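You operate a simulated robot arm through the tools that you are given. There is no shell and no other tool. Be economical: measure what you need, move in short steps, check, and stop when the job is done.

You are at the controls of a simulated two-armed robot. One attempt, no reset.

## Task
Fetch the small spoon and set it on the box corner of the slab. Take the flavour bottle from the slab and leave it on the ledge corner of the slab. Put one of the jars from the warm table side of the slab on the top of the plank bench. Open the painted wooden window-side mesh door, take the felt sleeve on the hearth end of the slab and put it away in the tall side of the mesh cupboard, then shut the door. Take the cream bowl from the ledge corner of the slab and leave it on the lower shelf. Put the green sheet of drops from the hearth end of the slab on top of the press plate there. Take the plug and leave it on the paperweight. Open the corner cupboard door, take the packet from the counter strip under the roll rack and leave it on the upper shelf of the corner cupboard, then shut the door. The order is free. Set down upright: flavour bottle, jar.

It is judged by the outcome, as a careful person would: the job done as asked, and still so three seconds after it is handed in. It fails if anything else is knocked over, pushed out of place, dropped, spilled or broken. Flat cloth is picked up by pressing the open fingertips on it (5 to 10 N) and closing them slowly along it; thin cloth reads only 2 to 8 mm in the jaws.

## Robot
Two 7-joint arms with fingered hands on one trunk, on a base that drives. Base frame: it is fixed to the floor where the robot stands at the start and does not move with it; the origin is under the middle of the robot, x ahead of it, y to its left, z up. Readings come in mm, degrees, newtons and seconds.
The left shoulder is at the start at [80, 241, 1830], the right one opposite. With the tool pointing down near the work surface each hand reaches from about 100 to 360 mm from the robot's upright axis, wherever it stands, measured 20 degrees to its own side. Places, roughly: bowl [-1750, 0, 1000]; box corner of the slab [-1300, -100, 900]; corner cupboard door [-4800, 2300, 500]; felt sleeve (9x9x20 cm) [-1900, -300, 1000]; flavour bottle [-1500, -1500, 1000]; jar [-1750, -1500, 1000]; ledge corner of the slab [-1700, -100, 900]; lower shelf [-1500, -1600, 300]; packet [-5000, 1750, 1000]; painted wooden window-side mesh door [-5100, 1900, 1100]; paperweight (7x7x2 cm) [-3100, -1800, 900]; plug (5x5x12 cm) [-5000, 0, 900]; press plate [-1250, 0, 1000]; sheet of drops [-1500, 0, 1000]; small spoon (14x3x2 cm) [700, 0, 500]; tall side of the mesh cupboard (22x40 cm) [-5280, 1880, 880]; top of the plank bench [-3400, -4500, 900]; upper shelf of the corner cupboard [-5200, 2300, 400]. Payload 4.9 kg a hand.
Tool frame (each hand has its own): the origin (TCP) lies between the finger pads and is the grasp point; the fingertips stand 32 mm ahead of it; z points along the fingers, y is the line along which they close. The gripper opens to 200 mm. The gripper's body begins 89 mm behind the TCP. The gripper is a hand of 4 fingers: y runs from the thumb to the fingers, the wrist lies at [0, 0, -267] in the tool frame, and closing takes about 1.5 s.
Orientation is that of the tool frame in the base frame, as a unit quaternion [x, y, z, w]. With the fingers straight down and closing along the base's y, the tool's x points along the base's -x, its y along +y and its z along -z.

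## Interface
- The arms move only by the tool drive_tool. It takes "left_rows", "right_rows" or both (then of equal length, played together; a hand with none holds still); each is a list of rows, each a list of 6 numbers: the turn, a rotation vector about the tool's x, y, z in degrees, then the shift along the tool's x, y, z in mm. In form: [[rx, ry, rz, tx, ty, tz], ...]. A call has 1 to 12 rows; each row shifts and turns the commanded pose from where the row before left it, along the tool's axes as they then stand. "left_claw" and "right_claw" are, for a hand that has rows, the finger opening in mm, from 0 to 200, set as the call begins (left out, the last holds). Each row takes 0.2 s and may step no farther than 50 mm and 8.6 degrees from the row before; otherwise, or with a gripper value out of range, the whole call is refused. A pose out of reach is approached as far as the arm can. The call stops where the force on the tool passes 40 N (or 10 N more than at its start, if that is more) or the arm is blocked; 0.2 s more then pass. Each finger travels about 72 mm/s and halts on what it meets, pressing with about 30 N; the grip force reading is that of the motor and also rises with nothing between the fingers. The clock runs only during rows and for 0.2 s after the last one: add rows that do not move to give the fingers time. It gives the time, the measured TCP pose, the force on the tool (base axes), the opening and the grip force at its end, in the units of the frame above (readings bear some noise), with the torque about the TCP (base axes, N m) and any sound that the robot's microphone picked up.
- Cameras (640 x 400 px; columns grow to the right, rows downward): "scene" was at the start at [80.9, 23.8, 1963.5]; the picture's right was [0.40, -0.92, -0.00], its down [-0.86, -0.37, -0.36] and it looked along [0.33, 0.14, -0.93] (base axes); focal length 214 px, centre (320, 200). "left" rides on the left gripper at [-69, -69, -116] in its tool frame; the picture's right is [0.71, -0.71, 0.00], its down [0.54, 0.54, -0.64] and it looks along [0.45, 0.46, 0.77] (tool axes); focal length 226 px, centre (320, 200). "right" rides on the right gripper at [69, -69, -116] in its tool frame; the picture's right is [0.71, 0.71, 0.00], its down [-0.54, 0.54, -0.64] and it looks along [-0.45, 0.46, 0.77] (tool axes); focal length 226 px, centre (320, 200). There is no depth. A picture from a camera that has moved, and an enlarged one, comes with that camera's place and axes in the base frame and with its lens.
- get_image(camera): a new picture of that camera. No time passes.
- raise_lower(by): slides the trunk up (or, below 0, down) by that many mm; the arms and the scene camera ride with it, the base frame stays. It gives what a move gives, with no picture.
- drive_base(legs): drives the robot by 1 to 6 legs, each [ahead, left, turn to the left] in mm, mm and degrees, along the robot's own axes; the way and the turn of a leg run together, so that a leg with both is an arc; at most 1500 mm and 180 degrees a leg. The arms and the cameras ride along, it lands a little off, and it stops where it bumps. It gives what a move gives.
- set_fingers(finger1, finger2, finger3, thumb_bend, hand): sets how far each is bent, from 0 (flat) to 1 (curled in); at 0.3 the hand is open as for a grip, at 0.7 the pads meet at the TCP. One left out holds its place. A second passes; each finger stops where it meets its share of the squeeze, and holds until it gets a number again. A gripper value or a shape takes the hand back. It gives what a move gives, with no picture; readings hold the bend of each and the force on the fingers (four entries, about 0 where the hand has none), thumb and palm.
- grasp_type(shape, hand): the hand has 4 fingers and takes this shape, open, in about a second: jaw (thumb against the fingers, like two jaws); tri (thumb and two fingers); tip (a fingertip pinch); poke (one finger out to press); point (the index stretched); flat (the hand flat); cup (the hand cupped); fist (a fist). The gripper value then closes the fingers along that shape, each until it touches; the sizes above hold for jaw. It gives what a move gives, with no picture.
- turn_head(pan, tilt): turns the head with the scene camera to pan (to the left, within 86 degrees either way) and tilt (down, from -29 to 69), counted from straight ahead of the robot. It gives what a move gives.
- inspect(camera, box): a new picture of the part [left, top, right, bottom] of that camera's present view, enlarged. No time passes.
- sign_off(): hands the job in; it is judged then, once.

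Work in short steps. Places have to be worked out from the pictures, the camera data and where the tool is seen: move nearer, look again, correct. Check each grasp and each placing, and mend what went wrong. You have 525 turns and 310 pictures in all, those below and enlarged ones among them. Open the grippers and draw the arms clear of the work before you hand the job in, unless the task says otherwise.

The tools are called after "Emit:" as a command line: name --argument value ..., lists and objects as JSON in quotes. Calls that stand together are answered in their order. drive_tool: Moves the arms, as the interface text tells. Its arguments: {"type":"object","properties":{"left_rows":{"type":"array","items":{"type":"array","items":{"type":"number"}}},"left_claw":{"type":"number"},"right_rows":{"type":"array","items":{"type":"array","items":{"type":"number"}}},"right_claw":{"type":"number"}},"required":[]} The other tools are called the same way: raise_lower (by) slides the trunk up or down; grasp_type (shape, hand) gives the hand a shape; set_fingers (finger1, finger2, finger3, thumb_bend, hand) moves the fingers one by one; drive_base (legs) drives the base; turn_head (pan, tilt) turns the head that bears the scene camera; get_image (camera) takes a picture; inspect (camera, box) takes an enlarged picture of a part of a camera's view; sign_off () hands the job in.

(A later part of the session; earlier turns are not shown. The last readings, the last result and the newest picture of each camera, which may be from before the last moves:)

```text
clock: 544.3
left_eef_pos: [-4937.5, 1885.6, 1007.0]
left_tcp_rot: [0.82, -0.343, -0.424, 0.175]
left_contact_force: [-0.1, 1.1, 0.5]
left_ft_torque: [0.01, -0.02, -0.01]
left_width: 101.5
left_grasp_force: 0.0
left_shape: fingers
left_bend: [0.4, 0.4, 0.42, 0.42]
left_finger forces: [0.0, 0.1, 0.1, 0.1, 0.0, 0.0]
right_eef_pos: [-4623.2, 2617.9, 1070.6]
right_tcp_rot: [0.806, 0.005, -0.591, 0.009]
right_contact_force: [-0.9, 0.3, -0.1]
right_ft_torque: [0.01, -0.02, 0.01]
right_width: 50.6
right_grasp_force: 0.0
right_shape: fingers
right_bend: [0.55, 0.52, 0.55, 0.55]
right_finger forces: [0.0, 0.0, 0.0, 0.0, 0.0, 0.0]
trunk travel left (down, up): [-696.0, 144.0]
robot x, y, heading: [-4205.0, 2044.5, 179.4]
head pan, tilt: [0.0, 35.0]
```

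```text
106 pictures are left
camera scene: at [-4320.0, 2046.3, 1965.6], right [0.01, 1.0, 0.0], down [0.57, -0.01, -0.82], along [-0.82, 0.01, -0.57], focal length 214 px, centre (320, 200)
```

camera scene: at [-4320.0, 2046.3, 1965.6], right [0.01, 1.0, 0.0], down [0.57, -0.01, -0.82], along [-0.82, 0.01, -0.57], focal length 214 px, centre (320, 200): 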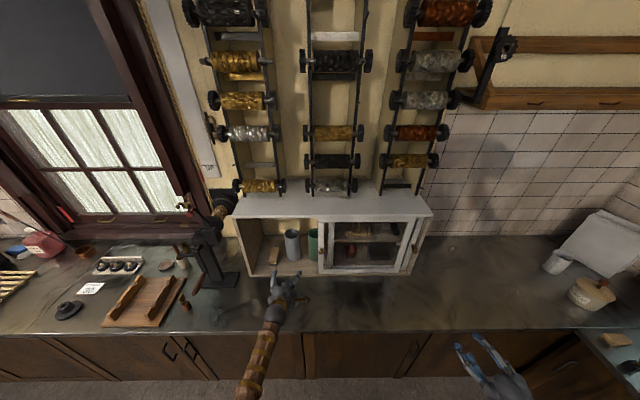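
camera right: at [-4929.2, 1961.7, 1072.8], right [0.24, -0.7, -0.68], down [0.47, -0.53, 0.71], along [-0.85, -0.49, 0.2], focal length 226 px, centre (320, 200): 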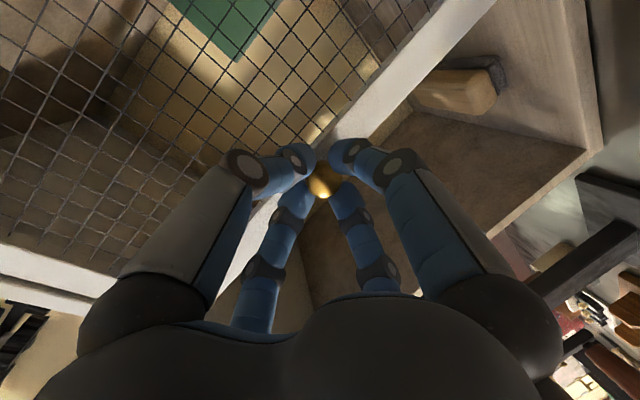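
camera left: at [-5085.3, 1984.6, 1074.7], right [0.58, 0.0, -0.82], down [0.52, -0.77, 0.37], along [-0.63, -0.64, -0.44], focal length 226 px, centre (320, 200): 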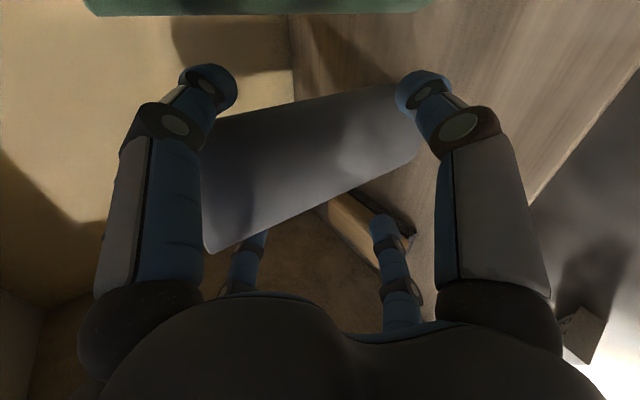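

Sleeve stands in the tall side. Now shut the door with the left hand: bunch the fingertips and place them right of the knob (≈(-5083,2068,1085)).

Emit:
set_fingers --hand "left" --finger1 0.68 --finger2 0.68 --finger3 0.68 --thumb_bend 0.68

Emit:
raise_lower --by 100

Emit:
drive_base --legs '[[0, -240, 0], [55, 0, 0]]'

Emit:
get_image --camera "left"

```text
clock: 545.3
left_eef_pos: [-4938.1, 1886.5, 1006.2]
left_tcp_rot: [0.82, -0.342, -0.424, 0.175]
left_contact_force: [0.7, 0.8, 0.8]
left_ft_torque: [-0.01, 0.02, 0.02]
left_width: 6.0
left_grasp_force: 0.1
left_shape: fingers
left_bend: [0.68, 0.68, 0.68, 0.68]
left_finger forces: [0.1, 0.0, 0.0, 0.1, 0.0, 0.0]
right_eef_pos: [-4623.3, 2616.7, 1070.4]
right_tcp_rot: [0.806, 0.004, -0.591, 0.009]
right_contact_force: [-0.6, 0.1, 0.1]
right_ft_torque: [0.02, 0.0, 0.01]
right_width: 50.5
right_grasp_force: 0.0
right_shape: fingers
right_bend: [0.55, 0.52, 0.55, 0.55]
right_finger forces: [0.1, 0.0, 0.1, 0.1, 0.1, 0.0]
trunk travel left (down, up): [-696.0, 144.0]
robot x, y, heading: [-4206.1, 2040.6, 179.4]
head pan, tilt: [0.0, 35.0]
```

```text
clock: 546.7
left_eef_pos: [-4938.2, 1886.3, 1106.1]
left_tcp_rot: [0.819, -0.342, -0.425, 0.175]
left_contact_force: [0.6, 0.1, -0.6]
left_ft_torque: [-0.01, -0.02, -0.01]
left_width: 5.6
left_grasp_force: 0.0
left_shape: fingers
left_bend: [0.68, 0.68, 0.68, 0.68]
left_finger forces: [0.0, 0.0, 0.1, 0.1, 0.0, 0.0]
right_eef_pos: [-4624.2, 2616.8, 1171.3]
right_tcp_rot: [0.806, 0.006, -0.592, 0.01]
right_contact_force: [0.9, -0.7, -0.7]
right_ft_torque: [0.01, 0.02, -0.01]
right_width: 50.9
right_grasp_force: 0.1
right_shape: fingers
right_bend: [0.55, 0.52, 0.55, 0.55]
right_finger forces: [0.0, 0.1, 0.0, 0.0, 0.0, 0.0]
trunk travel left (down, up): [-796.0, 44.0]
robot x, y, heading: [-4201.0, 2041.8, 179.5]
head pan, tilt: [0.0, 35.0]
```

```text
clock: 549.0
left_eef_pos: [-4980.1, 2121.1, 1113.1]
left_tcp_rot: [0.818, -0.341, -0.429, 0.176]
left_contact_force: [2.4, -0.1, 0.1]
left_ft_torque: [0.03, 0.0, -0.02]
left_width: 5.5
left_grasp_force: 0.0
left_shape: fingers
left_bend: [0.68, 0.68, 0.68, 0.68]
left_finger forces: [0.0, 0.0, 0.0, 0.0, 0.0, 0.0]
right_eef_pos: [-4665.7, 2851.7, 1175.7]
right_tcp_rot: [0.804, 0.006, -0.595, 0.009]
right_contact_force: [1.8, -0.6, 0.3]
right_ft_torque: [0.02, 0.0, -0.01]
right_width: 50.9
right_grasp_force: 0.0
right_shape: fingers
right_bend: [0.55, 0.52, 0.55, 0.55]
right_finger forces: [0.0, 0.0, 0.1, 0.1, 0.0, 0.0]
trunk travel left (down, up): [-796.0, 44.0]
robot x, y, heading: [-4253.0, 2279.5, 179.4]
head pan, tilt: [0.0, 35.0]
```

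```text
105 pictures are left
camera left: at [-4882.5, 2218.0, 1180.7], right [0.57, 0.0, -0.82], down [0.52, -0.77, 0.37], along [-0.63, -0.64, -0.44], focal length 226 px, centre (320, 200)
```

left: 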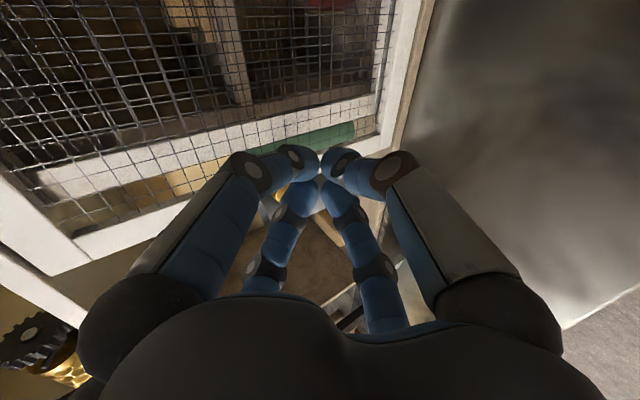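

Knob at ≈(-5080,2060,1100), left of my fingertips. Advance 66 so the tips are beside the knob.

Emit:
drive_tool --left_rows '[[0, 0, 0, -9, 9.3, 18], [0, 0, 0, -9, 9.3, 18], [0, 0, 0, -8, 8.3, 16], [0, 0, 0, 0, 0, 0]]'

Emit:
get_image --camera "left"

```text
clock: 550.0
left_eef_pos: [-5057.3, 2121.7, 1105.7]
left_tcp_rot: [0.82, -0.343, -0.423, 0.174]
left_contact_force: [-0.8, -0.1, -0.3]
left_ft_torque: [-0.03, 0.01, -0.02]
left_width: 6.0
left_grasp_force: 0.1
left_shape: fingers
left_bend: [0.68, 0.68, 0.68, 0.68]
left_finger forces: [0.1, 0.0, 0.1, 0.0, 0.1, 0.0]
right_eef_pos: [-4678.7, 2852.3, 1169.3]
right_tcp_rot: [0.808, 0.005, -0.589, 0.009]
right_contact_force: [-0.5, 0.0, -1.0]
right_ft_torque: [-0.06, 0.02, 0.01]
right_width: 50.6
right_grasp_force: 0.0
right_shape: fingers
right_bend: [0.55, 0.52, 0.55, 0.55]
right_finger forces: [0.1, 0.0, 0.1, 0.1, 0.1, 0.1]
trunk travel left (down, up): [-796.0, 44.0]
robot x, y, heading: [-4255.9, 2280.2, 179.4]
head pan, tilt: [0.0, 35.0]
```

```text
104 pictures are left
camera left: at [-4961.1, 2218.9, 1173.4], right [0.58, 0.0, -0.81], down [0.52, -0.77, 0.38], along [-0.63, -0.64, -0.44], focal length 226 px, centre (320, 200)
```

left: 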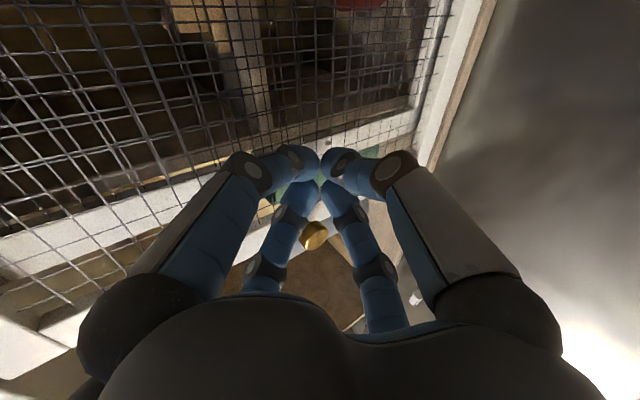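

Tips are right beside the knob. Push the door closed: base left 200.

Emit:
drive_base --legs '[[0, 200, 0]]'

Emit:
get_image --camera "left"

```text
clock: 551.6
left_eef_pos: [-5057.8, 1920.2, 1106.7]
left_tcp_rot: [0.819, -0.344, -0.423, 0.177]
left_contact_force: [0.1, 0.4, 0.0]
left_ft_torque: [-0.03, -0.02, 0.0]
left_width: 5.9
left_grasp_force: 0.0
left_shape: fingers
left_bend: [0.68, 0.68, 0.68, 0.68]
left_finger forces: [0.0, 0.1, 0.0, 0.1, 0.1, 0.1]
right_eef_pos: [-4676.9, 2653.4, 1169.0]
right_tcp_rot: [0.807, 0.003, -0.59, 0.01]
right_contact_force: [-0.7, 0.3, -0.2]
right_ft_torque: [-0.01, 0.03, 0.08]
right_width: 50.9
right_grasp_force: 0.0
right_shape: fingers
right_bend: [0.55, 0.52, 0.55, 0.55]
right_finger forces: [0.0, 0.0, 0.0, 0.1, 0.0, 0.1]
trunk travel left (down, up): [-796.0, 44.0]
robot x, y, heading: [-4259.6, 2069.5, 179.3]
head pan, tilt: [0.0, 35.0]
```

```text
103 pictures are left
camera left: at [-4960.4, 2018.6, 1175.0], right [0.58, -0.01, -0.81], down [0.52, -0.77, 0.38], along [-0.63, -0.64, -0.44], focal length 226 px, centre (320, 200)
```

left: 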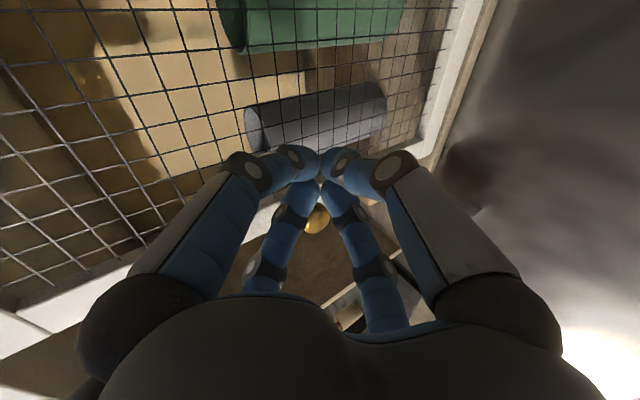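

Door closing; sleeve visible behind the mesh. Push 160 more, then check clearance to the crank machine.

Emit:
drive_base --legs '[[0, 160, 0]]'

Emit:
turn_head --pan 15 --tilt 45

Emit:
inspect --camera "scene" --box '[180, 120, 440, 300]'

```text
clock: 553.0
left_eef_pos: [-5058.7, 1762.7, 1106.4]
left_tcp_rot: [0.819, -0.345, -0.424, 0.176]
left_contact_force: [0.3, -0.2, -0.8]
left_ft_torque: [-0.01, 0.01, 0.06]
left_width: 5.7
left_grasp_force: 0.1
left_shape: fingers
left_bend: [0.68, 0.68, 0.68, 0.68]
left_finger forces: [0.1, 0.1, 0.0, 0.0, 0.0, 0.0]
right_eef_pos: [-4677.5, 2495.2, 1168.4]
right_tcp_rot: [0.807, 0.003, -0.591, 0.01]
right_contact_force: [-0.3, -0.5, 1.0]
right_ft_torque: [0.03, 0.02, 0.03]
right_width: 50.8
right_grasp_force: 0.1
right_shape: fingers
right_bend: [0.55, 0.52, 0.55, 0.55]
right_finger forces: [0.0, 0.0, 0.0, 0.0, 0.0, 0.1]
trunk travel left (down, up): [-796.0, 44.0]
robot x, y, heading: [-4258.6, 1916.3, 179.2]
head pan, tilt: [0.0, 35.0]
```

```text
clock: 553.8
left_eef_pos: [-5057.7, 1761.5, 1106.1]
left_tcp_rot: [0.819, -0.345, -0.424, 0.174]
left_contact_force: [-0.5, -0.5, -0.3]
left_ft_torque: [0.01, 0.0, -0.01]
left_width: 6.0
left_grasp_force: 0.0
left_shape: fingers
left_bend: [0.68, 0.68, 0.68, 0.68]
left_finger forces: [0.0, 0.0, 0.0, 0.0, 0.0, 0.0]
right_eef_pos: [-4675.8, 2491.1, 1169.2]
right_tcp_rot: [0.807, 0.004, -0.59, 0.008]
right_contact_force: [-0.7, 0.7, 0.7]
right_ft_torque: [0.03, -0.01, 0.0]
right_width: 51.0
right_grasp_force: 0.0
right_shape: fingers
right_bend: [0.55, 0.52, 0.55, 0.55]
right_finger forces: [0.0, 0.0, 0.0, 0.1, 0.1, 0.1]
trunk travel left (down, up): [-796.0, 44.0]
robot x, y, heading: [-4255.9, 1917.9, 179.3]
head pan, tilt: [15.0, 45.0]
```

```text
2.22 times, centred on (310, 210) of scene
camera zoom: at [-4367.3, 1898.6, 2050.8], right [-0.24, 0.97, 0.0], down [0.69, 0.17, -0.71], along [-0.69, -0.17, -0.71], focal length 477 px, centre (342, 178)
```

zoom: 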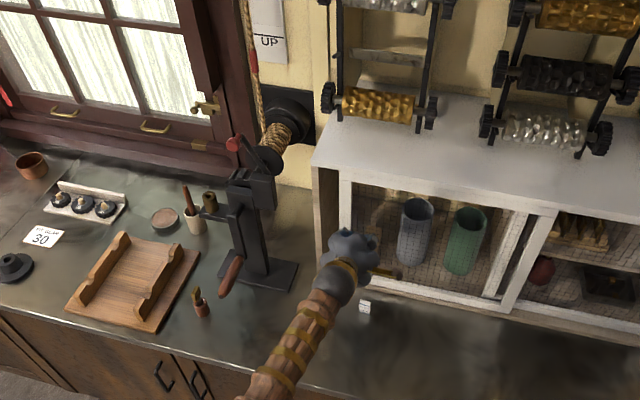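

About 55 mm left and >100 mm to the machine. Push on with the arm until it stops.

Emit:
drive_tool --left_rows '[[0, 0, 0, 8, 8, 0], [0, 0, 0, 8, 8, 0], [0, 0, 0, 8, 8, 0], [0, 0, 0, 8, 8, 0], [0, 0, 0, 8, 8, 0], [0, 0, 0, 0, 0, 0]]'

Emit:
inspect --camera "scene" --box '[240, 150, 400, 270]'

```text
clock: 555.2
left_eef_pos: [-5059.0, 1702.7, 1104.8]
left_tcp_rot: [0.819, -0.345, -0.424, 0.174]
left_contact_force: [-0.1, 3.4, 0.1]
left_ft_torque: [-0.01, 0.01, -0.04]
left_width: 5.7
left_grasp_force: 1.9
left_shape: fingers
left_bend: [0.68, 0.69, 0.68, 0.68]
left_finger forces: [0.1, 4.0, 0.1, 0.1, 0.0, 0.0]
right_eef_pos: [-4676.6, 2491.6, 1170.5]
right_tcp_rot: [0.807, 0.003, -0.59, 0.007]
right_contact_force: [-0.4, 0.7, 0.1]
right_ft_torque: [0.03, -0.01, -0.02]
right_width: 50.7
right_grasp_force: 0.1
right_shape: fingers
right_bend: [0.55, 0.52, 0.55, 0.55]
right_finger forces: [0.1, 0.1, 0.0, 0.0, 0.0, 0.0]
trunk travel left (down, up): [-796.0, 44.0]
robot x, y, heading: [-4257.9, 1914.0, 179.3]
head pan, tilt: [15.0, 45.0]
```

```text
3.33 times, centred on (320, 210) of scene
camera zoom: at [-4367.1, 1898.2, 2050.8], right [-0.25, 0.97, 0.0], down [0.69, 0.17, -0.71], along [-0.69, -0.17, -0.71], focal length 715 px, centre (320, 167)
```

zoom: 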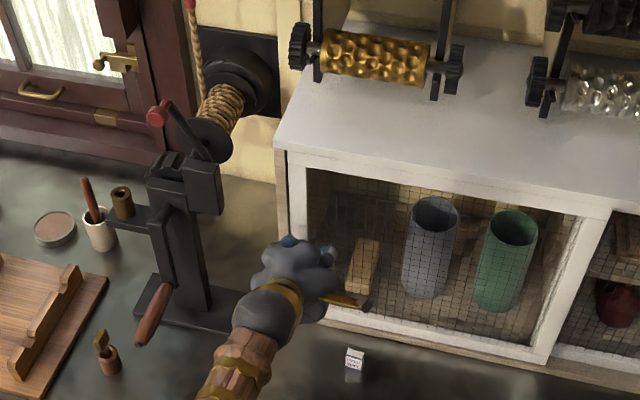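

Nearly shut (4 N). Push a few mm more to be sure.

Emit:
drive_tool --left_rows '[[0, 0, 0, 4, 4, 0], [0, 0, 0, 4, 4, 0], [0, 0, 0, 0, 0, 0]]'

Emit:
drive_tool --left_rows '[[0, 0, 0, -14, -14, 0], [0, 0, 0, 0, 0, -35], [0, 0, 0, -8, 8, -35], [0, 0, 0, -8, 8, -35], [0, 0, 0, 0, 0, 0]]'

Emit:
drive_base --legs '[[-150, 0, 0]]'

Emit:
turn_head --pan 0 --tilt 40

Emit:
get_image --camera "scene"

```text
clock: 556.0
left_eef_pos: [-5059.3, 1695.9, 1106.6]
left_tcp_rot: [0.819, -0.346, -0.423, 0.174]
left_contact_force: [1.3, 14.8, 0.9]
left_ft_torque: [0.14, -0.04, -0.32]
left_width: 6.8
left_grasp_force: 8.5
left_shape: fingers
left_bend: [0.67, 0.71, 0.69, 0.68]
left_finger forces: [0.0, 13.4, 4.5, 0.1, 0.0, 0.0]
right_eef_pos: [-4676.2, 2493.3, 1169.4]
right_tcp_rot: [0.807, 0.003, -0.59, 0.008]
right_contact_force: [-1.2, 0.0, -0.6]
right_ft_torque: [-0.01, -0.02, -0.02]
right_width: 50.9
right_grasp_force: 0.1
right_shape: fingers
right_bend: [0.55, 0.52, 0.55, 0.55]
right_finger forces: [0.0, 0.2, 0.0, 0.0, 0.1, 0.0]
trunk travel left (down, up): [-796.0, 44.0]
robot x, y, heading: [-4256.3, 1914.6, 179.4]
head pan, tilt: [15.0, 45.0]
```

```text
clock: 557.2
left_eef_pos: [-4986.4, 1709.3, 1185.1]
left_tcp_rot: [0.82, -0.343, -0.424, 0.175]
left_contact_force: [-0.4, 0.3, -0.5]
left_ft_torque: [-0.03, 0.0, 0.01]
left_width: 5.9
left_grasp_force: 0.0
left_shape: fingers
left_bend: [0.68, 0.68, 0.68, 0.68]
left_finger forces: [0.0, 0.0, 0.0, 0.0, 0.0, 0.0]
right_eef_pos: [-4678.1, 2490.1, 1170.2]
right_tcp_rot: [0.807, 0.004, -0.59, 0.008]
right_contact_force: [0.0, -0.3, -0.1]
right_ft_torque: [0.01, -0.01, 0.01]
right_width: 50.9
right_grasp_force: 0.2
right_shape: fingers
right_bend: [0.55, 0.52, 0.55, 0.55]
right_finger forces: [0.1, 0.1, 0.0, 0.1, 0.0, 0.0]
trunk travel left (down, up): [-796.0, 44.0]
robot x, y, heading: [-4259.4, 1916.8, 179.3]
head pan, tilt: [15.0, 45.0]
```

```text
clock: 558.6
left_eef_pos: [-4837.6, 1707.7, 1182.2]
left_tcp_rot: [0.82, -0.345, -0.423, 0.174]
left_contact_force: [-0.1, 0.1, -0.3]
left_ft_torque: [0.0, -0.03, -0.03]
left_width: 6.0
left_grasp_force: 0.1
left_shape: fingers
left_bend: [0.68, 0.68, 0.68, 0.68]
left_finger forces: [0.1, 0.0, 0.0, 0.1, 0.0, 0.0]
right_eef_pos: [-4527.5, 2487.8, 1169.1]
right_tcp_rot: [0.808, 0.003, -0.59, 0.008]
right_contact_force: [0.7, -0.4, -0.6]
right_ft_torque: [0.03, 0.0, 0.03]
right_width: 50.9
right_grasp_force: 0.0
right_shape: fingers
right_bend: [0.55, 0.52, 0.55, 0.55]
right_finger forces: [0.1, 0.0, 0.1, 0.0, 0.0, 0.1]
trunk travel left (down, up): [-796.0, 44.0]
robot x, y, heading: [-4103.8, 1915.5, 179.1]
head pan, tilt: [15.0, 45.0]
```

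```text
clock: 559.3
left_eef_pos: [-4834.4, 1709.1, 1184.7]
left_tcp_rot: [0.819, -0.344, -0.424, 0.174]
left_contact_force: [0.0, -0.6, -0.3]
left_ft_torque: [-0.02, -0.02, 0.03]
left_width: 6.0
left_grasp_force: 0.1
left_shape: fingers
left_bend: [0.68, 0.68, 0.68, 0.68]
left_finger forces: [0.1, 0.0, 0.0, 0.0, 0.1, 0.0]
right_eef_pos: [-4526.8, 2489.1, 1169.7]
right_tcp_rot: [0.807, 0.003, -0.591, 0.008]
right_contact_force: [-0.2, -0.6, 0.1]
right_ft_torque: [0.01, 0.0, -0.03]
right_width: 50.7
right_grasp_force: 0.0
right_shape: fingers
right_bend: [0.55, 0.52, 0.55, 0.55]
right_finger forces: [0.0, 0.0, 0.1, 0.1, 0.0, 0.0]
trunk travel left (down, up): [-796.0, 44.0]
robot x, y, heading: [-4102.7, 1911.7, 179.3]
head pan, tilt: [0.0, 40.0]
```

```text
100 pictures are left
camera scene: at [-4222.3, 1916.5, 2058.0], right [0.01, 1.0, 0.0], down [0.64, -0.01, -0.77], along [-0.77, 0.01, -0.64], focal length 214 px, centre (320, 200)
```

scene: 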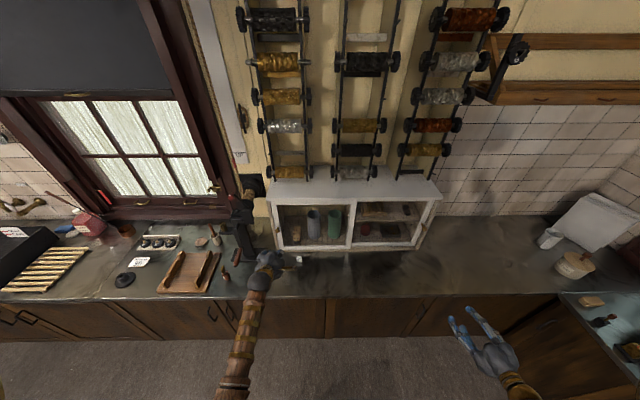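

Mesh door is shut with the sleeve inside. Next the packet at the cupboard's foot; enlarge it.

Emit:
inspect --camera "scene" --box '[270, 230, 350, 290]'

```text
6.67 times, centred on (310, 260) of scene
camera zoom: at [-4222.3, 1916.5, 2058.0], right [0.01, 1.0, 0.0], down [0.64, -0.01, -0.77], along [-0.77, 0.01, -0.64], focal length 1430 px, centre (387, -200)
```

zoom: 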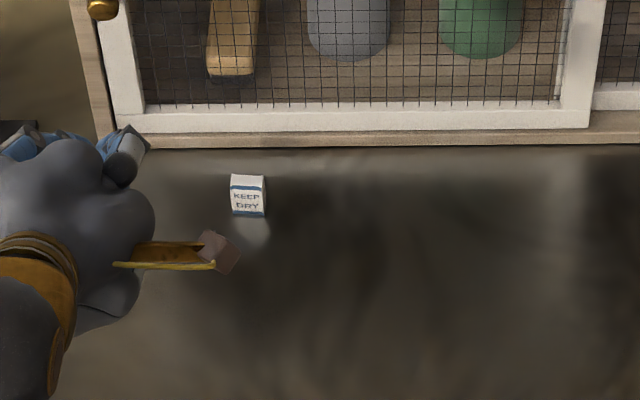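

Packet ("KEEP DRY") ≈32 wide × 14 thick × 48 tall at (-5002,1797). Pitch the left hand to ~50°, open to 0.5, and move above it.

Emit:
drive_tool --left_rows '[[5.3, 5.3, 0, 0, 0, 0], [5.3, 5.3, 0, 0, 0, 0], [0, 0, 0, 0, 0, 0]]'

Emit:
set_fingers --hand "left" --finger1 0.5 --finger2 0.5 --finger3 0.5 --thumb_bend 0.5

Emit:
drive_base --legs '[[100, -88, 0.7]]'

Emit:
raise_lower --by -150

Emit:
get_image --camera "left"

```text
clock: 560.1
left_eef_pos: [-4832.4, 1708.4, 1185.4]
left_tcp_rot: [0.867, -0.364, -0.313, 0.129]
left_contact_force: [0.0, -0.1, 0.0]
left_ft_torque: [-0.01, -0.01, 0.01]
left_width: 5.5
left_grasp_force: 0.1
left_shape: fingers
left_bend: [0.68, 0.68, 0.68, 0.68]
left_finger forces: [0.1, 0.0, 0.1, 0.0, 0.1, 0.0]
right_eef_pos: [-4524.6, 2489.5, 1171.0]
right_tcp_rot: [0.806, 0.003, -0.592, 0.008]
right_contact_force: [-0.2, -0.3, -0.1]
right_ft_torque: [0.0, -0.01, -0.03]
right_width: 50.7
right_grasp_force: 0.0
right_shape: fingers
right_bend: [0.55, 0.52, 0.55, 0.55]
right_finger forces: [0.0, 0.0, 0.1, 0.0, 0.0, 0.0]
trunk travel left (down, up): [-796.0, 44.0]
robot x, y, heading: [-4102.0, 1913.1, 179.2]
head pan, tilt: [0.0, 40.0]
```

```text
clock: 561.1
left_eef_pos: [-4834.2, 1707.7, 1184.9]
left_tcp_rot: [0.867, -0.365, -0.313, 0.129]
left_contact_force: [0.6, 0.4, -0.4]
left_ft_torque: [0.01, 0.03, 0.02]
left_width: 68.6
left_grasp_force: 0.0
left_shape: fingers
left_bend: [0.5, 0.5, 0.5, 0.5]
left_finger forces: [0.0, 0.1, 0.0, 0.0, 0.0, 0.0]
right_eef_pos: [-4526.9, 2489.5, 1169.5]
right_tcp_rot: [0.807, 0.003, -0.59, 0.007]
right_contact_force: [0.5, 0.1, 0.9]
right_ft_torque: [-0.02, 0.0, 0.01]
right_width: 50.9
right_grasp_force: 0.0
right_shape: fingers
right_bend: [0.55, 0.52, 0.55, 0.55]
right_finger forces: [0.0, 0.0, 0.0, 0.1, 0.0, 0.0]
trunk travel left (down, up): [-796.0, 44.0]
robot x, y, heading: [-4107.4, 1916.4, 179.1]
head pan, tilt: [0.0, 40.0]
```

```text
clock: 562.4
left_eef_pos: [-4927.7, 1783.2, 1186.5]
left_tcp_rot: [0.87, -0.358, -0.314, 0.13]
left_contact_force: [0.9, -0.2, 0.1]
left_ft_torque: [0.02, 0.01, -0.04]
left_width: 68.8
left_grasp_force: 0.1
left_shape: fingers
left_bend: [0.5, 0.5, 0.5, 0.5]
left_finger forces: [0.0, 0.1, 0.0, 0.0, 0.0, 0.0]
right_eef_pos: [-4628.8, 2568.5, 1173.3]
right_tcp_rot: [0.806, 0.01, -0.592, 0.011]
right_contact_force: [0.2, -1.2, 0.7]
right_ft_torque: [0.01, -0.03, -0.02]
right_width: 50.8
right_grasp_force: 0.1
right_shape: fingers
right_bend: [0.55, 0.52, 0.55, 0.55]
right_finger forces: [0.1, 0.0, 0.0, 0.0, 0.1, 0.1]
trunk travel left (down, up): [-796.0, 44.0]
robot x, y, heading: [-4204.3, 2001.1, 180.1]
head pan, tilt: [0.0, 40.0]
```

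```text
clock: 564.2
left_eef_pos: [-4930.0, 1785.2, 1036.1]
left_tcp_rot: [0.87, -0.359, -0.312, 0.131]
left_contact_force: [-0.7, 1.2, 0.9]
left_ft_torque: [0.01, 0.0, 0.03]
left_width: 68.7
left_grasp_force: 0.1
left_shape: fingers
left_bend: [0.5, 0.5, 0.5, 0.5]
left_finger forces: [0.0, 0.0, 0.1, 0.0, 0.0, 0.1]
right_eef_pos: [-4631.9, 2570.9, 1021.0]
right_tcp_rot: [0.807, 0.008, -0.591, 0.011]
right_contact_force: [0.5, 0.3, 0.2]
right_ft_torque: [0.0, 0.0, -0.02]
right_width: 50.7
right_grasp_force: 0.0
right_shape: fingers
right_bend: [0.55, 0.52, 0.55, 0.55]
right_finger forces: [0.0, 0.0, 0.1, 0.1, 0.1, 0.0]
trunk travel left (down, up): [-646.0, 194.0]
robot x, y, heading: [-4200.7, 2001.8, 180.5]
head pan, tilt: [0.0, 40.0]
```

```text
98 pictures are left
camera left: at [-4854.8, 1883.7, 1126.3], right [0.77, 0.0, -0.64], down [0.41, -0.76, 0.5], along [-0.49, -0.65, -0.59], focal length 226 px, centre (320, 200)
```

left: 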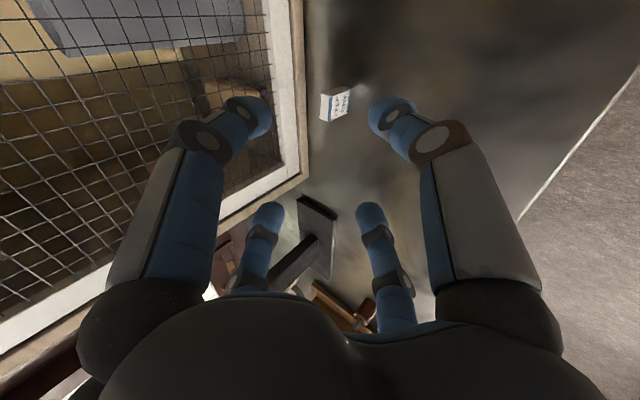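

Packet at ≈(-5002,1806,924). Approach along the tool axis 60 mm and check.

Emit:
drive_tool --left_rows '[[0, 0, 0, -2, -10, 20], [0, 0, 0, -2, -10, 20], [0, 0, 0, -1, -3, 20], [0, 0, 0, 0, 0, 0]]'

Emit:
get_image --camera "left"

```text
clock: 565.2
left_eef_pos: [-4956.8, 1805.3, 980.5]
left_tcp_rot: [0.87, -0.358, -0.312, 0.131]
left_contact_force: [-0.3, 0.0, -0.4]
left_ft_torque: [0.02, 0.01, 0.02]
left_width: 68.8
left_grasp_force: 0.0
left_shape: fingers
left_bend: [0.5, 0.5, 0.5, 0.5]
left_finger forces: [0.0, 0.1, 0.0, 0.1, 0.1, 0.1]
right_eef_pos: [-4631.8, 2572.1, 1020.6]
right_tcp_rot: [0.807, 0.008, -0.59, 0.011]
right_contact_force: [-0.5, 0.6, -0.2]
right_ft_torque: [0.0, 0.0, 0.01]
right_width: 50.8
right_grasp_force: 0.0
right_shape: fingers
right_bend: [0.55, 0.52, 0.55, 0.55]
right_finger forces: [0.1, 0.0, 0.0, 0.1, 0.0, 0.1]
trunk travel left (down, up): [-646.0, 194.0]
robot x, y, heading: [-4207.2, 2003.7, 180.1]
head pan, tilt: [0.0, 40.0]
```

```text
97 pictures are left
camera left: at [-4881.7, 1903.2, 1070.5], right [0.77, 0.0, -0.64], down [0.41, -0.76, 0.5], along [-0.49, -0.65, -0.59], focal length 226 px, centre (320, 200)
```

left: 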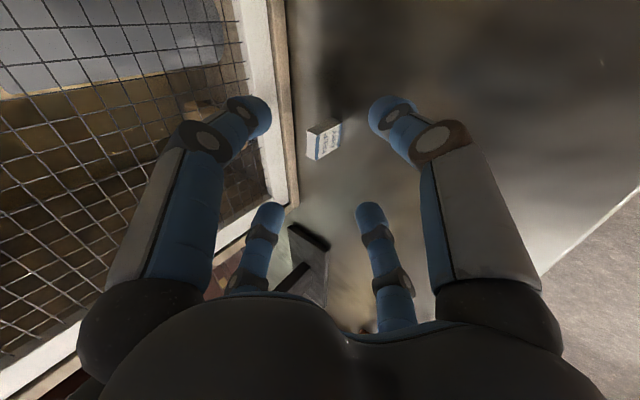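

Advance 36 mm more.

Emit:
drive_tool --left_rows '[[0, 0, 0, -3, -3, 18], [0, 0, 0, -3, -3, 17], [0, 0, 0, 0, 0, 0]]'

Emit:
get_image --camera "left"

```text
clock: 566.0
left_eef_pos: [-4980.0, 1812.5, 952.8]
left_tcp_rot: [0.87, -0.358, -0.313, 0.132]
left_contact_force: [-0.8, 0.8, 0.0]
left_ft_torque: [-0.02, -0.01, -0.03]
left_width: 68.8
left_grasp_force: 0.2
left_shape: fingers
left_bend: [0.5, 0.5, 0.5, 0.5]
left_finger forces: [0.0, 0.0, 0.1, 0.1, 0.1, 0.0]
right_eef_pos: [-4632.3, 2571.0, 1020.2]
right_tcp_rot: [0.806, 0.009, -0.592, 0.012]
right_contact_force: [0.1, 0.5, -0.1]
right_ft_torque: [0.01, 0.01, 0.0]
right_width: 50.8
right_grasp_force: 0.0
right_shape: fingers
right_bend: [0.55, 0.52, 0.55, 0.55]
right_finger forces: [0.1, 0.1, 0.1, 0.0, 0.0, 0.0]
trunk travel left (down, up): [-646.0, 194.0]
robot x, y, heading: [-4203.3, 2002.2, 180.4]
head pan, tilt: [0.0, 40.0]
```

```text
96 pictures are left
camera left: at [-4904.1, 1910.4, 1043.3], right [0.77, 0.0, -0.64], down [0.41, -0.76, 0.5], along [-0.49, -0.65, -0.59], focal length 226 px, centre (320, 200)
```

left: 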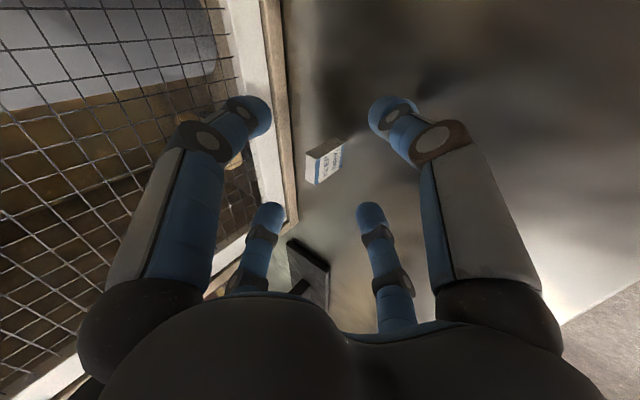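

Emit:
drive_tool --left_rows '[[0, 0, 0, -5, -6, 11], [0, 0, 0, 0, 0, 0]]'

Emit:
set_fingers --hand "left" --finger1 0.6 --finger2 0.6 --finger3 0.6 --thumb_bend 0.6

Emit:
get_image --camera "left"

```text
clock: 566.6
left_eef_pos: [-4986.9, 1819.4, 943.7]
left_tcp_rot: [0.87, -0.358, -0.312, 0.131]
left_contact_force: [-0.1, 0.1, -0.4]
left_ft_torque: [-0.01, 0.0, 0.03]
left_width: 68.7
left_grasp_force: 0.0
left_shape: fingers
left_bend: [0.5, 0.5, 0.5, 0.5]
left_finger forces: [0.1, 0.0, 0.0, 0.0, 0.1, 0.1]
right_eef_pos: [-4632.0, 2571.2, 1020.1]
right_tcp_rot: [0.807, 0.008, -0.591, 0.011]
right_contact_force: [-0.6, -0.2, -0.5]
right_ft_torque: [-0.04, -0.01, 0.01]
right_width: 50.7
right_grasp_force: 0.1
right_shape: fingers
right_bend: [0.55, 0.52, 0.55, 0.55]
right_finger forces: [0.1, 0.0, 0.0, 0.0, 0.0, 0.0]
trunk travel left (down, up): [-646.0, 194.0]
robot x, y, heading: [-4202.9, 2000.9, 180.0]
head pan, tilt: [0.0, 40.0]
```

```text
clock: 567.6
left_eef_pos: [-4987.4, 1820.2, 943.6]
left_tcp_rot: [0.87, -0.358, -0.313, 0.131]
left_contact_force: [0.2, -0.4, 0.5]
left_ft_torque: [-0.02, 0.01, 0.01]
left_width: 33.4
left_grasp_force: 0.1
left_shape: fingers
left_bend: [0.6, 0.6, 0.6, 0.6]
left_finger forces: [0.0, 0.1, 0.1, 0.1, 0.0, 0.1]
right_eef_pos: [-4632.5, 2571.6, 1020.6]
right_tcp_rot: [0.807, 0.007, -0.591, 0.01]
right_contact_force: [-0.1, 0.8, 0.0]
right_ft_torque: [0.02, -0.01, 0.02]
right_width: 50.8
right_grasp_force: 0.1
right_shape: fingers
right_bend: [0.55, 0.52, 0.55, 0.55]
right_finger forces: [0.0, 0.1, 0.1, 0.0, 0.0, 0.1]
trunk travel left (down, up): [-646.0, 194.0]
robot x, y, heading: [-4204.9, 1999.1, 180.0]
head pan, tilt: [0.0, 40.0]
```

```text
95 pictures are left
camera left: at [-4912.3, 1917.9, 1033.6], right [0.77, 0.0, -0.64], down [0.41, -0.76, 0.5], along [-0.49, -0.65, -0.59], focal length 226 px, centre (320, 200)
```

left: 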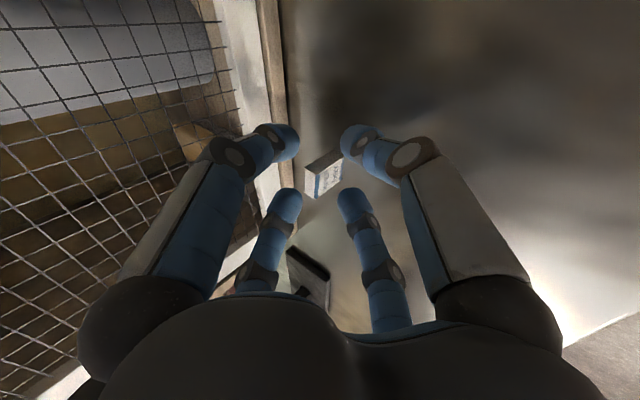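

Packet is centred between the tips. Close.

Emit:
set_fingers --hand "left" --finger1 0.72 --finger2 0.72 --finger3 0.72 --thumb_bend 0.72

Emit:
get_image --camera "left"

```text
clock: 568.6
left_eef_pos: [-4986.8, 1821.1, 943.0]
left_tcp_rot: [0.87, -0.359, -0.312, 0.131]
left_contact_force: [-0.9, 0.5, 0.2]
left_ft_torque: [0.05, 0.01, 0.01]
left_width: 1.0
left_grasp_force: 0.1
left_shape: fingers
left_bend: [0.69, 0.69, 0.69, 0.69]
left_finger forces: [0.0, 0.0, 0.0, 0.0, 0.1, 0.0]
right_eef_pos: [-4631.4, 2571.8, 1021.0]
right_tcp_rot: [0.807, 0.009, -0.591, 0.012]
right_contact_force: [0.3, 0.3, -0.5]
right_ft_torque: [-0.01, -0.02, -0.02]
right_width: 50.9
right_grasp_force: 0.1
right_shape: fingers
right_bend: [0.55, 0.52, 0.55, 0.55]
right_finger forces: [0.0, 0.0, 0.0, 0.0, 0.0, 0.0]
trunk travel left (down, up): [-646.0, 194.0]
robot x, y, heading: [-4203.3, 1999.9, 180.0]
head pan, tilt: [0.0, 40.0]
```

```text
94 pictures are left
camera left: at [-4912.1, 1917.8, 1033.8], right [0.77, 0.0, -0.64], down [0.41, -0.76, 0.5], along [-0.49, -0.65, -0.59], focal length 226 px, centre (320, 200)
```

left: 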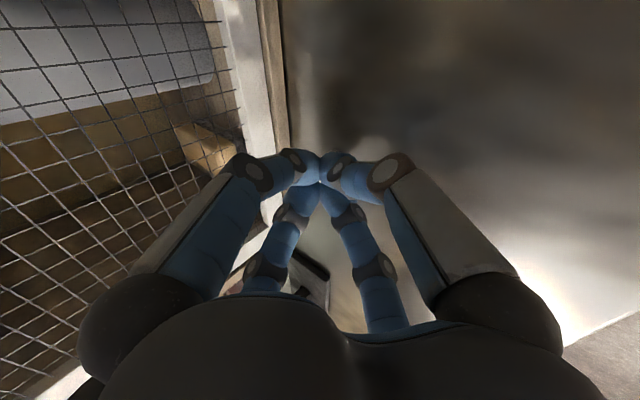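

Closed short: triangulating gives the packet at (-5028,1791,887), counter ≈865. Open and move there.

Emit:
set_fingers --hand "left" --finger1 0.5 --finger2 0.5 --finger3 0.5 --thumb_bend 0.5

Emit:
drive_tool --left_rows '[[0, 0, 0, 12, 9, 0], [0, 0, 0, 12, 9, 0], [0, 0, 0, 0, 0, 15], [0, 0, 0, 0, 0, 15], [0, 0, 0, 0, 0, 0]]'

Emit:
get_image --camera "left"

```text
clock: 569.6
left_eef_pos: [-4986.6, 1819.7, 942.6]
left_tcp_rot: [0.87, -0.358, -0.312, 0.131]
left_contact_force: [0.1, 0.0, 0.8]
left_ft_torque: [0.01, 0.04, 0.04]
left_width: 68.9
left_grasp_force: 0.0
left_shape: fingers
left_bend: [0.5, 0.5, 0.5, 0.5]
left_finger forces: [0.0, 0.0, 0.0, 0.1, 0.0, 0.0]
right_eef_pos: [-4631.8, 2572.0, 1020.3]
right_tcp_rot: [0.807, 0.008, -0.591, 0.011]
right_contact_force: [0.1, 0.0, -0.2]
right_ft_torque: [0.0, 0.02, -0.01]
right_width: 51.1
right_grasp_force: 0.0
right_shape: fingers
right_bend: [0.55, 0.52, 0.55, 0.55]
right_finger forces: [0.0, 0.0, 0.0, 0.0, 0.0, 0.1]
trunk travel left (down, up): [-646.0, 194.0]
robot x, y, heading: [-4205.6, 2000.3, 180.1]
head pan, tilt: [0.0, 40.0]
```

```text
clock: 570.8
left_eef_pos: [-5005.1, 1793.3, 922.0]
left_tcp_rot: [0.869, -0.358, -0.314, 0.132]
left_contact_force: [-0.5, 4.9, 18.7]
left_ft_torque: [0.51, -0.14, 0.13]
left_width: 64.9
left_grasp_force: 9.6
left_shape: fingers
left_bend: [0.5, 0.5, 0.51, 0.51]
left_finger forces: [0.1, 0.0, 4.7, 0.0, 13.4, 0.0]
right_eef_pos: [-4630.5, 2571.4, 1022.2]
right_tcp_rot: [0.806, 0.007, -0.591, 0.011]
right_contact_force: [-0.2, -0.6, 0.4]
right_ft_torque: [0.04, 0.01, -0.01]
right_width: 50.9
right_grasp_force: 0.1
right_shape: fingers
right_bend: [0.55, 0.52, 0.55, 0.55]
right_finger forces: [0.1, 0.0, 0.1, 0.1, 0.0, 0.1]
trunk travel left (down, up): [-646.0, 194.0]
robot x, y, heading: [-4203.2, 2001.8, 179.6]
head pan, tilt: [0.0, 40.0]
```

```text
93 pictures are left
camera left: at [-4929.2, 1890.7, 1011.9], right [0.77, 0.0, -0.64], down [0.42, -0.76, 0.49], along [-0.49, -0.65, -0.59], focal length 226 px, centre (320, 200)
```

left: 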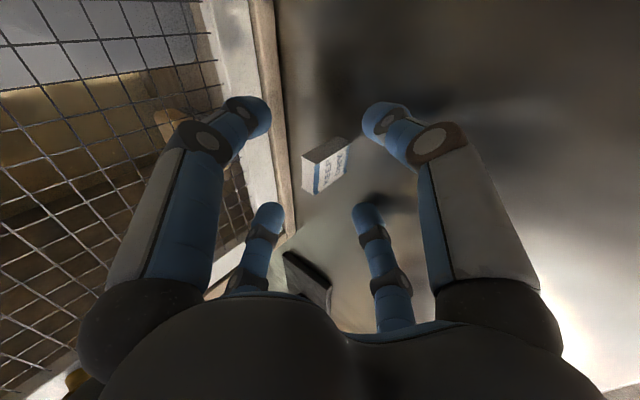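

Low tips touch the counter, packet just ahead. Narrow to 0.58, then advance 12 along the axis and close.

Emit:
set_fingers --hand "left" --finger1 0.58 --finger2 0.58 --finger3 0.58 --thumb_bend 0.58

Emit:
drive_tool --left_rows '[[0, 0, 0, -6, -2, 8], [0, 0, 0, -3, 0, 5], [0, 0, 0, 0, 0, 0]]'

Emit:
get_image --camera "left"

```text
clock: 571.8
left_eef_pos: [-5004.8, 1790.5, 916.7]
left_tcp_rot: [0.87, -0.359, -0.313, 0.131]
left_contact_force: [-0.5, -0.3, -0.2]
left_ft_torque: [-0.03, 0.01, 0.01]
left_width: 43.8
left_grasp_force: 0.1
left_shape: fingers
left_bend: [0.57, 0.57, 0.57, 0.57]
left_finger forces: [0.0, 0.0, 0.0, 0.0, 0.1, 0.0]
right_eef_pos: [-4632.3, 2570.8, 1018.8]
right_tcp_rot: [0.807, 0.009, -0.591, 0.012]
right_contact_force: [-0.5, 0.3, -0.5]
right_ft_torque: [0.0, 0.02, -0.02]
right_width: 50.5
right_grasp_force: 0.0
right_shape: fingers
right_bend: [0.55, 0.52, 0.55, 0.55]
right_finger forces: [0.0, 0.0, 0.0, 0.0, 0.1, 0.0]
trunk travel left (down, up): [-646.0, 194.0]
robot x, y, heading: [-4202.8, 2004.5, 179.9]
head pan, tilt: [0.0, 40.0]
```

```text
clock: 572.6
left_eef_pos: [-5015.9, 1799.6, 913.4]
left_tcp_rot: [0.87, -0.358, -0.313, 0.132]
left_contact_force: [0.9, 0.9, 7.5]
left_ft_torque: [0.13, -0.06, -0.03]
left_width: 41.9
left_grasp_force: 3.9
left_shape: fingers
left_bend: [0.57, 0.57, 0.57, 0.58]
left_finger forces: [0.0, 0.0, 2.6, 0.0, 5.6, 0.0]
right_eef_pos: [-4631.7, 2570.2, 1021.2]
right_tcp_rot: [0.806, 0.008, -0.592, 0.011]
right_contact_force: [-2.2, 0.7, 0.3]
right_ft_torque: [0.0, 0.01, 0.01]
right_width: 50.7
right_grasp_force: 0.1
right_shape: fingers
right_bend: [0.55, 0.52, 0.55, 0.55]
right_finger forces: [0.0, 0.0, 0.0, 0.1, 0.1, 0.1]
trunk travel left (down, up): [-646.0, 194.0]
robot x, y, heading: [-4209.3, 2002.9, 179.9]
head pan, tilt: [0.0, 40.0]
```

```text
92 pictures are left
camera left: at [-4941.9, 1897.2, 1003.7], right [0.77, 0.0, -0.64], down [0.41, -0.76, 0.5], along [-0.49, -0.65, -0.59], focal length 226 px, centre (320, 200)
```

left: 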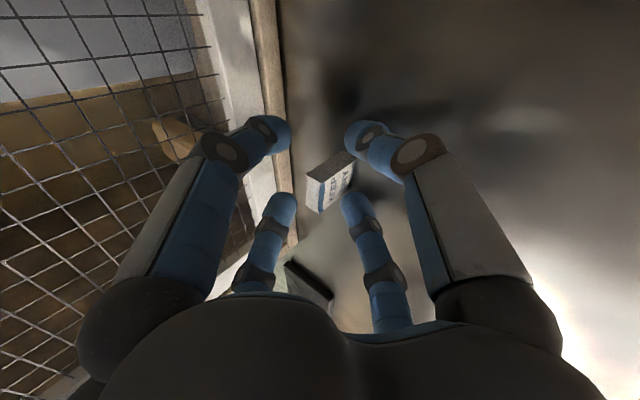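

Packet sits between the digits. Close.

Emit:
set_fingers --hand "left" --finger1 0.68 --finger2 0.68 --finger3 0.7 --thumb_bend 0.7

Emit:
get_image --camera "left"

```text
clock: 573.6
left_eef_pos: [-5016.8, 1799.8, 912.3]
left_tcp_rot: [0.87, -0.359, -0.312, 0.131]
left_contact_force: [0.0, 0.3, 0.1]
left_ft_torque: [0.0, 0.02, 0.02]
left_width: 7.7
left_grasp_force: 7.3
left_shape: fingers
left_bend: [0.67, 0.65, 0.66, 0.68]
left_finger forces: [1.2, 4.2, 4.7, 0.1, 4.5, 0.0]
right_eef_pos: [-4632.4, 2570.5, 1021.0]
right_tcp_rot: [0.807, 0.009, -0.591, 0.012]
right_contact_force: [0.3, 0.7, -0.6]
right_ft_torque: [0.02, 0.01, 0.0]
right_width: 50.6
right_grasp_force: 0.0
right_shape: fingers
right_bend: [0.55, 0.52, 0.55, 0.55]
right_finger forces: [0.1, 0.0, 0.1, 0.0, 0.1, 0.0]
trunk travel left (down, up): [-646.0, 194.0]
robot x, y, heading: [-4206.3, 2000.5, 179.9]
head pan, tilt: [0.0, 40.0]
```

```text
91 pictures are left
camera left: at [-4942.3, 1896.8, 1002.1], right [0.77, 0.0, -0.64], down [0.41, -0.76, 0.5], along [-0.49, -0.65, -0.59], focal length 226 px, centre (320, 200)
```

left: 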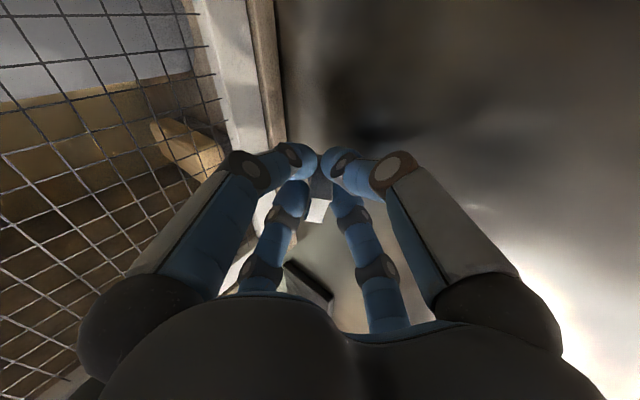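

All four digits bear on it. Tighten slightly and lift 60.

Emit:
set_fingers --hand "left" --finger1 0.72 --finger2 0.71 --finger3 0.73 --thumb_bend 0.73

Emit:
raise_lower --by 60

Emit:
get_image --camera "left"

```text
clock: 574.6
left_eef_pos: [-5016.5, 1799.8, 910.3]
left_tcp_rot: [0.87, -0.359, -0.313, 0.13]
left_contact_force: [0.1, -0.1, 0.0]
left_ft_torque: [0.0, -0.01, 0.0]
left_width: 1.4
left_grasp_force: 13.5
left_shape: fingers
left_bend: [0.68, 0.67, 0.66, 0.71]
left_finger forces: [5.5, 5.9, 8.1, 0.0, 6.2, 0.0]
right_eef_pos: [-4631.3, 2571.0, 1020.2]
right_tcp_rot: [0.807, 0.009, -0.59, 0.012]
right_contact_force: [-0.1, 0.6, -0.3]
right_ft_torque: [-0.02, 0.0, 0.0]
right_width: 51.0
right_grasp_force: 0.1
right_shape: fingers
right_bend: [0.55, 0.52, 0.55, 0.55]
right_finger forces: [0.1, 0.0, 0.0, 0.0, 0.1, 0.0]
trunk travel left (down, up): [-646.0, 194.0]
robot x, y, heading: [-4204.7, 2003.0, 180.0]
head pan, tilt: [0.0, 40.0]
```

```text
clock: 575.6
left_eef_pos: [-5017.4, 1799.2, 971.2]
left_tcp_rot: [0.87, -0.358, -0.312, 0.131]
left_contact_force: [-0.1, -0.7, -0.9]
left_ft_torque: [0.01, -0.04, -0.02]
left_width: 1.4
left_grasp_force: 13.0
left_shape: fingers
left_bend: [0.68, 0.67, 0.66, 0.71]
left_finger forces: [5.5, 5.8, 8.3, 0.1, 6.1, 0.0]
right_eef_pos: [-4632.3, 2571.7, 1080.7]
right_tcp_rot: [0.807, 0.008, -0.591, 0.011]
right_contact_force: [-0.3, 0.0, -0.6]
right_ft_torque: [-0.03, 0.0, -0.02]
right_width: 50.8
right_grasp_force: 0.0
right_shape: fingers
right_bend: [0.55, 0.52, 0.55, 0.55]
right_finger forces: [0.0, 0.1, 0.1, 0.0, 0.1, 0.1]
trunk travel left (down, up): [-706.0, 134.0]
robot x, y, heading: [-4203.1, 1997.4, 180.0]
head pan, tilt: [0.0, 40.0]
```

```text
90 pictures are left
camera left: at [-4942.2, 1896.9, 1062.1], right [0.77, 0.0, -0.64], down [0.41, -0.76, 0.5], along [-0.49, -0.65, -0.59], focal length 226 px, centre (320, 200)
```

left: 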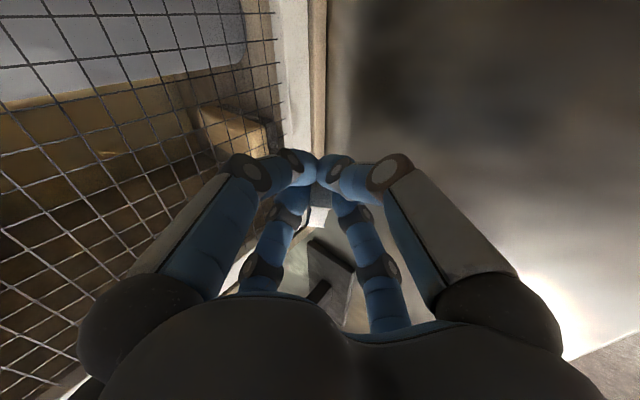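

Packet held. Back off and look at the corner cupboard door.

Emit:
drive_base --legs '[[-420, 0, 0], [0, -220, 0]]'

Emit:
turn_head --pan -8 --tilt 45

Emit:
get_image --camera "scene"

```text
clock: 579.5
left_eef_pos: [-4589.1, 2021.2, 970.9]
left_tcp_rot: [0.869, -0.36, -0.313, 0.129]
left_contact_force: [0.8, -0.3, 0.5]
left_ft_torque: [0.05, 0.0, -0.04]
left_width: 1.7
left_grasp_force: 13.1
left_shape: fingers
left_bend: [0.68, 0.67, 0.66, 0.71]
left_finger forces: [5.5, 5.9, 8.1, 0.0, 6.1, 0.0]
right_eef_pos: [-4199.1, 2790.5, 1082.3]
right_tcp_rot: [0.807, 0.008, -0.591, 0.009]
right_contact_force: [0.1, -0.8, 1.4]
right_ft_torque: [-0.01, 0.0, -0.01]
right_width: 50.7
right_grasp_force: 0.1
right_shape: fingers
right_bend: [0.55, 0.52, 0.55, 0.55]
right_finger forces: [0.0, 0.1, 0.1, 0.0, 0.1, 0.0]
trunk travel left (down, up): [-706.0, 134.0]
robot x, y, heading: [-3772.1, 2218.4, 179.5]
head pan, tilt: [0.0, 40.0]
```

```text
clock: 580.2
left_eef_pos: [-4588.1, 2021.6, 969.8]
left_tcp_rot: [0.869, -0.36, -0.312, 0.13]
left_contact_force: [0.2, 0.4, -0.2]
left_ft_torque: [0.0, -0.01, -0.01]
left_width: 1.4
left_grasp_force: 13.1
left_shape: fingers
left_bend: [0.68, 0.67, 0.66, 0.71]
left_finger forces: [5.5, 5.9, 8.2, 0.1, 6.0, 0.1]
right_eef_pos: [-4199.5, 2791.3, 1080.8]
right_tcp_rot: [0.807, 0.006, -0.591, 0.009]
right_contact_force: [-0.3, -0.1, 0.3]
right_ft_torque: [0.01, -0.02, 0.02]
right_width: 50.7
right_grasp_force: 0.1
right_shape: fingers
right_bend: [0.55, 0.52, 0.55, 0.55]
right_finger forces: [0.0, 0.0, 0.1, 0.0, 0.0, 0.0]
trunk travel left (down, up): [-706.0, 134.0]
robot x, y, heading: [-3775.6, 2221.9, 179.5]
head pan, tilt: [-8.0, 45.0]
```

```text
89 pictures are left
camera scene: at [-3886.9, 2232.4, 1960.8], right [0.15, 0.99, 0.0], down [0.7, -0.1, -0.71], along [-0.7, 0.1, -0.71], focal length 214 px, centre (320, 200)
```

scene: 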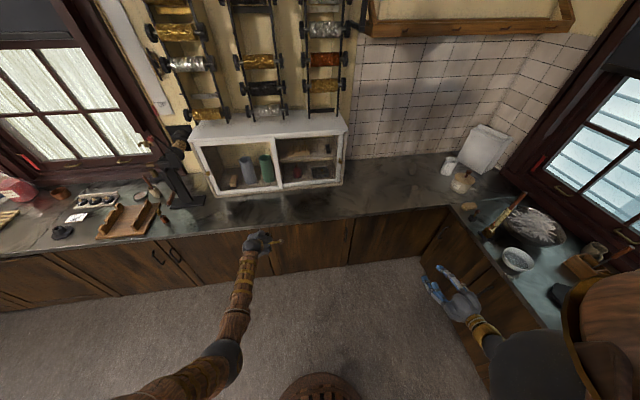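

Emit:
inspect --camera "scene" --box '[240, 190, 520, 330]'

```text
2.29 times, centred on (380, 260) of scene
camera zoom: at [-3886.9, 2232.4, 1960.8], right [0.15, 0.99, 0.0], down [0.7, -0.1, -0.71], along [-0.7, 0.1, -0.71], focal length 490 px, centre (183, 63)
```

zoom: 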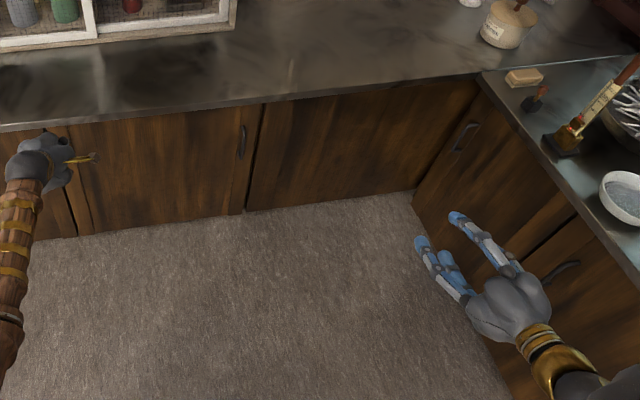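

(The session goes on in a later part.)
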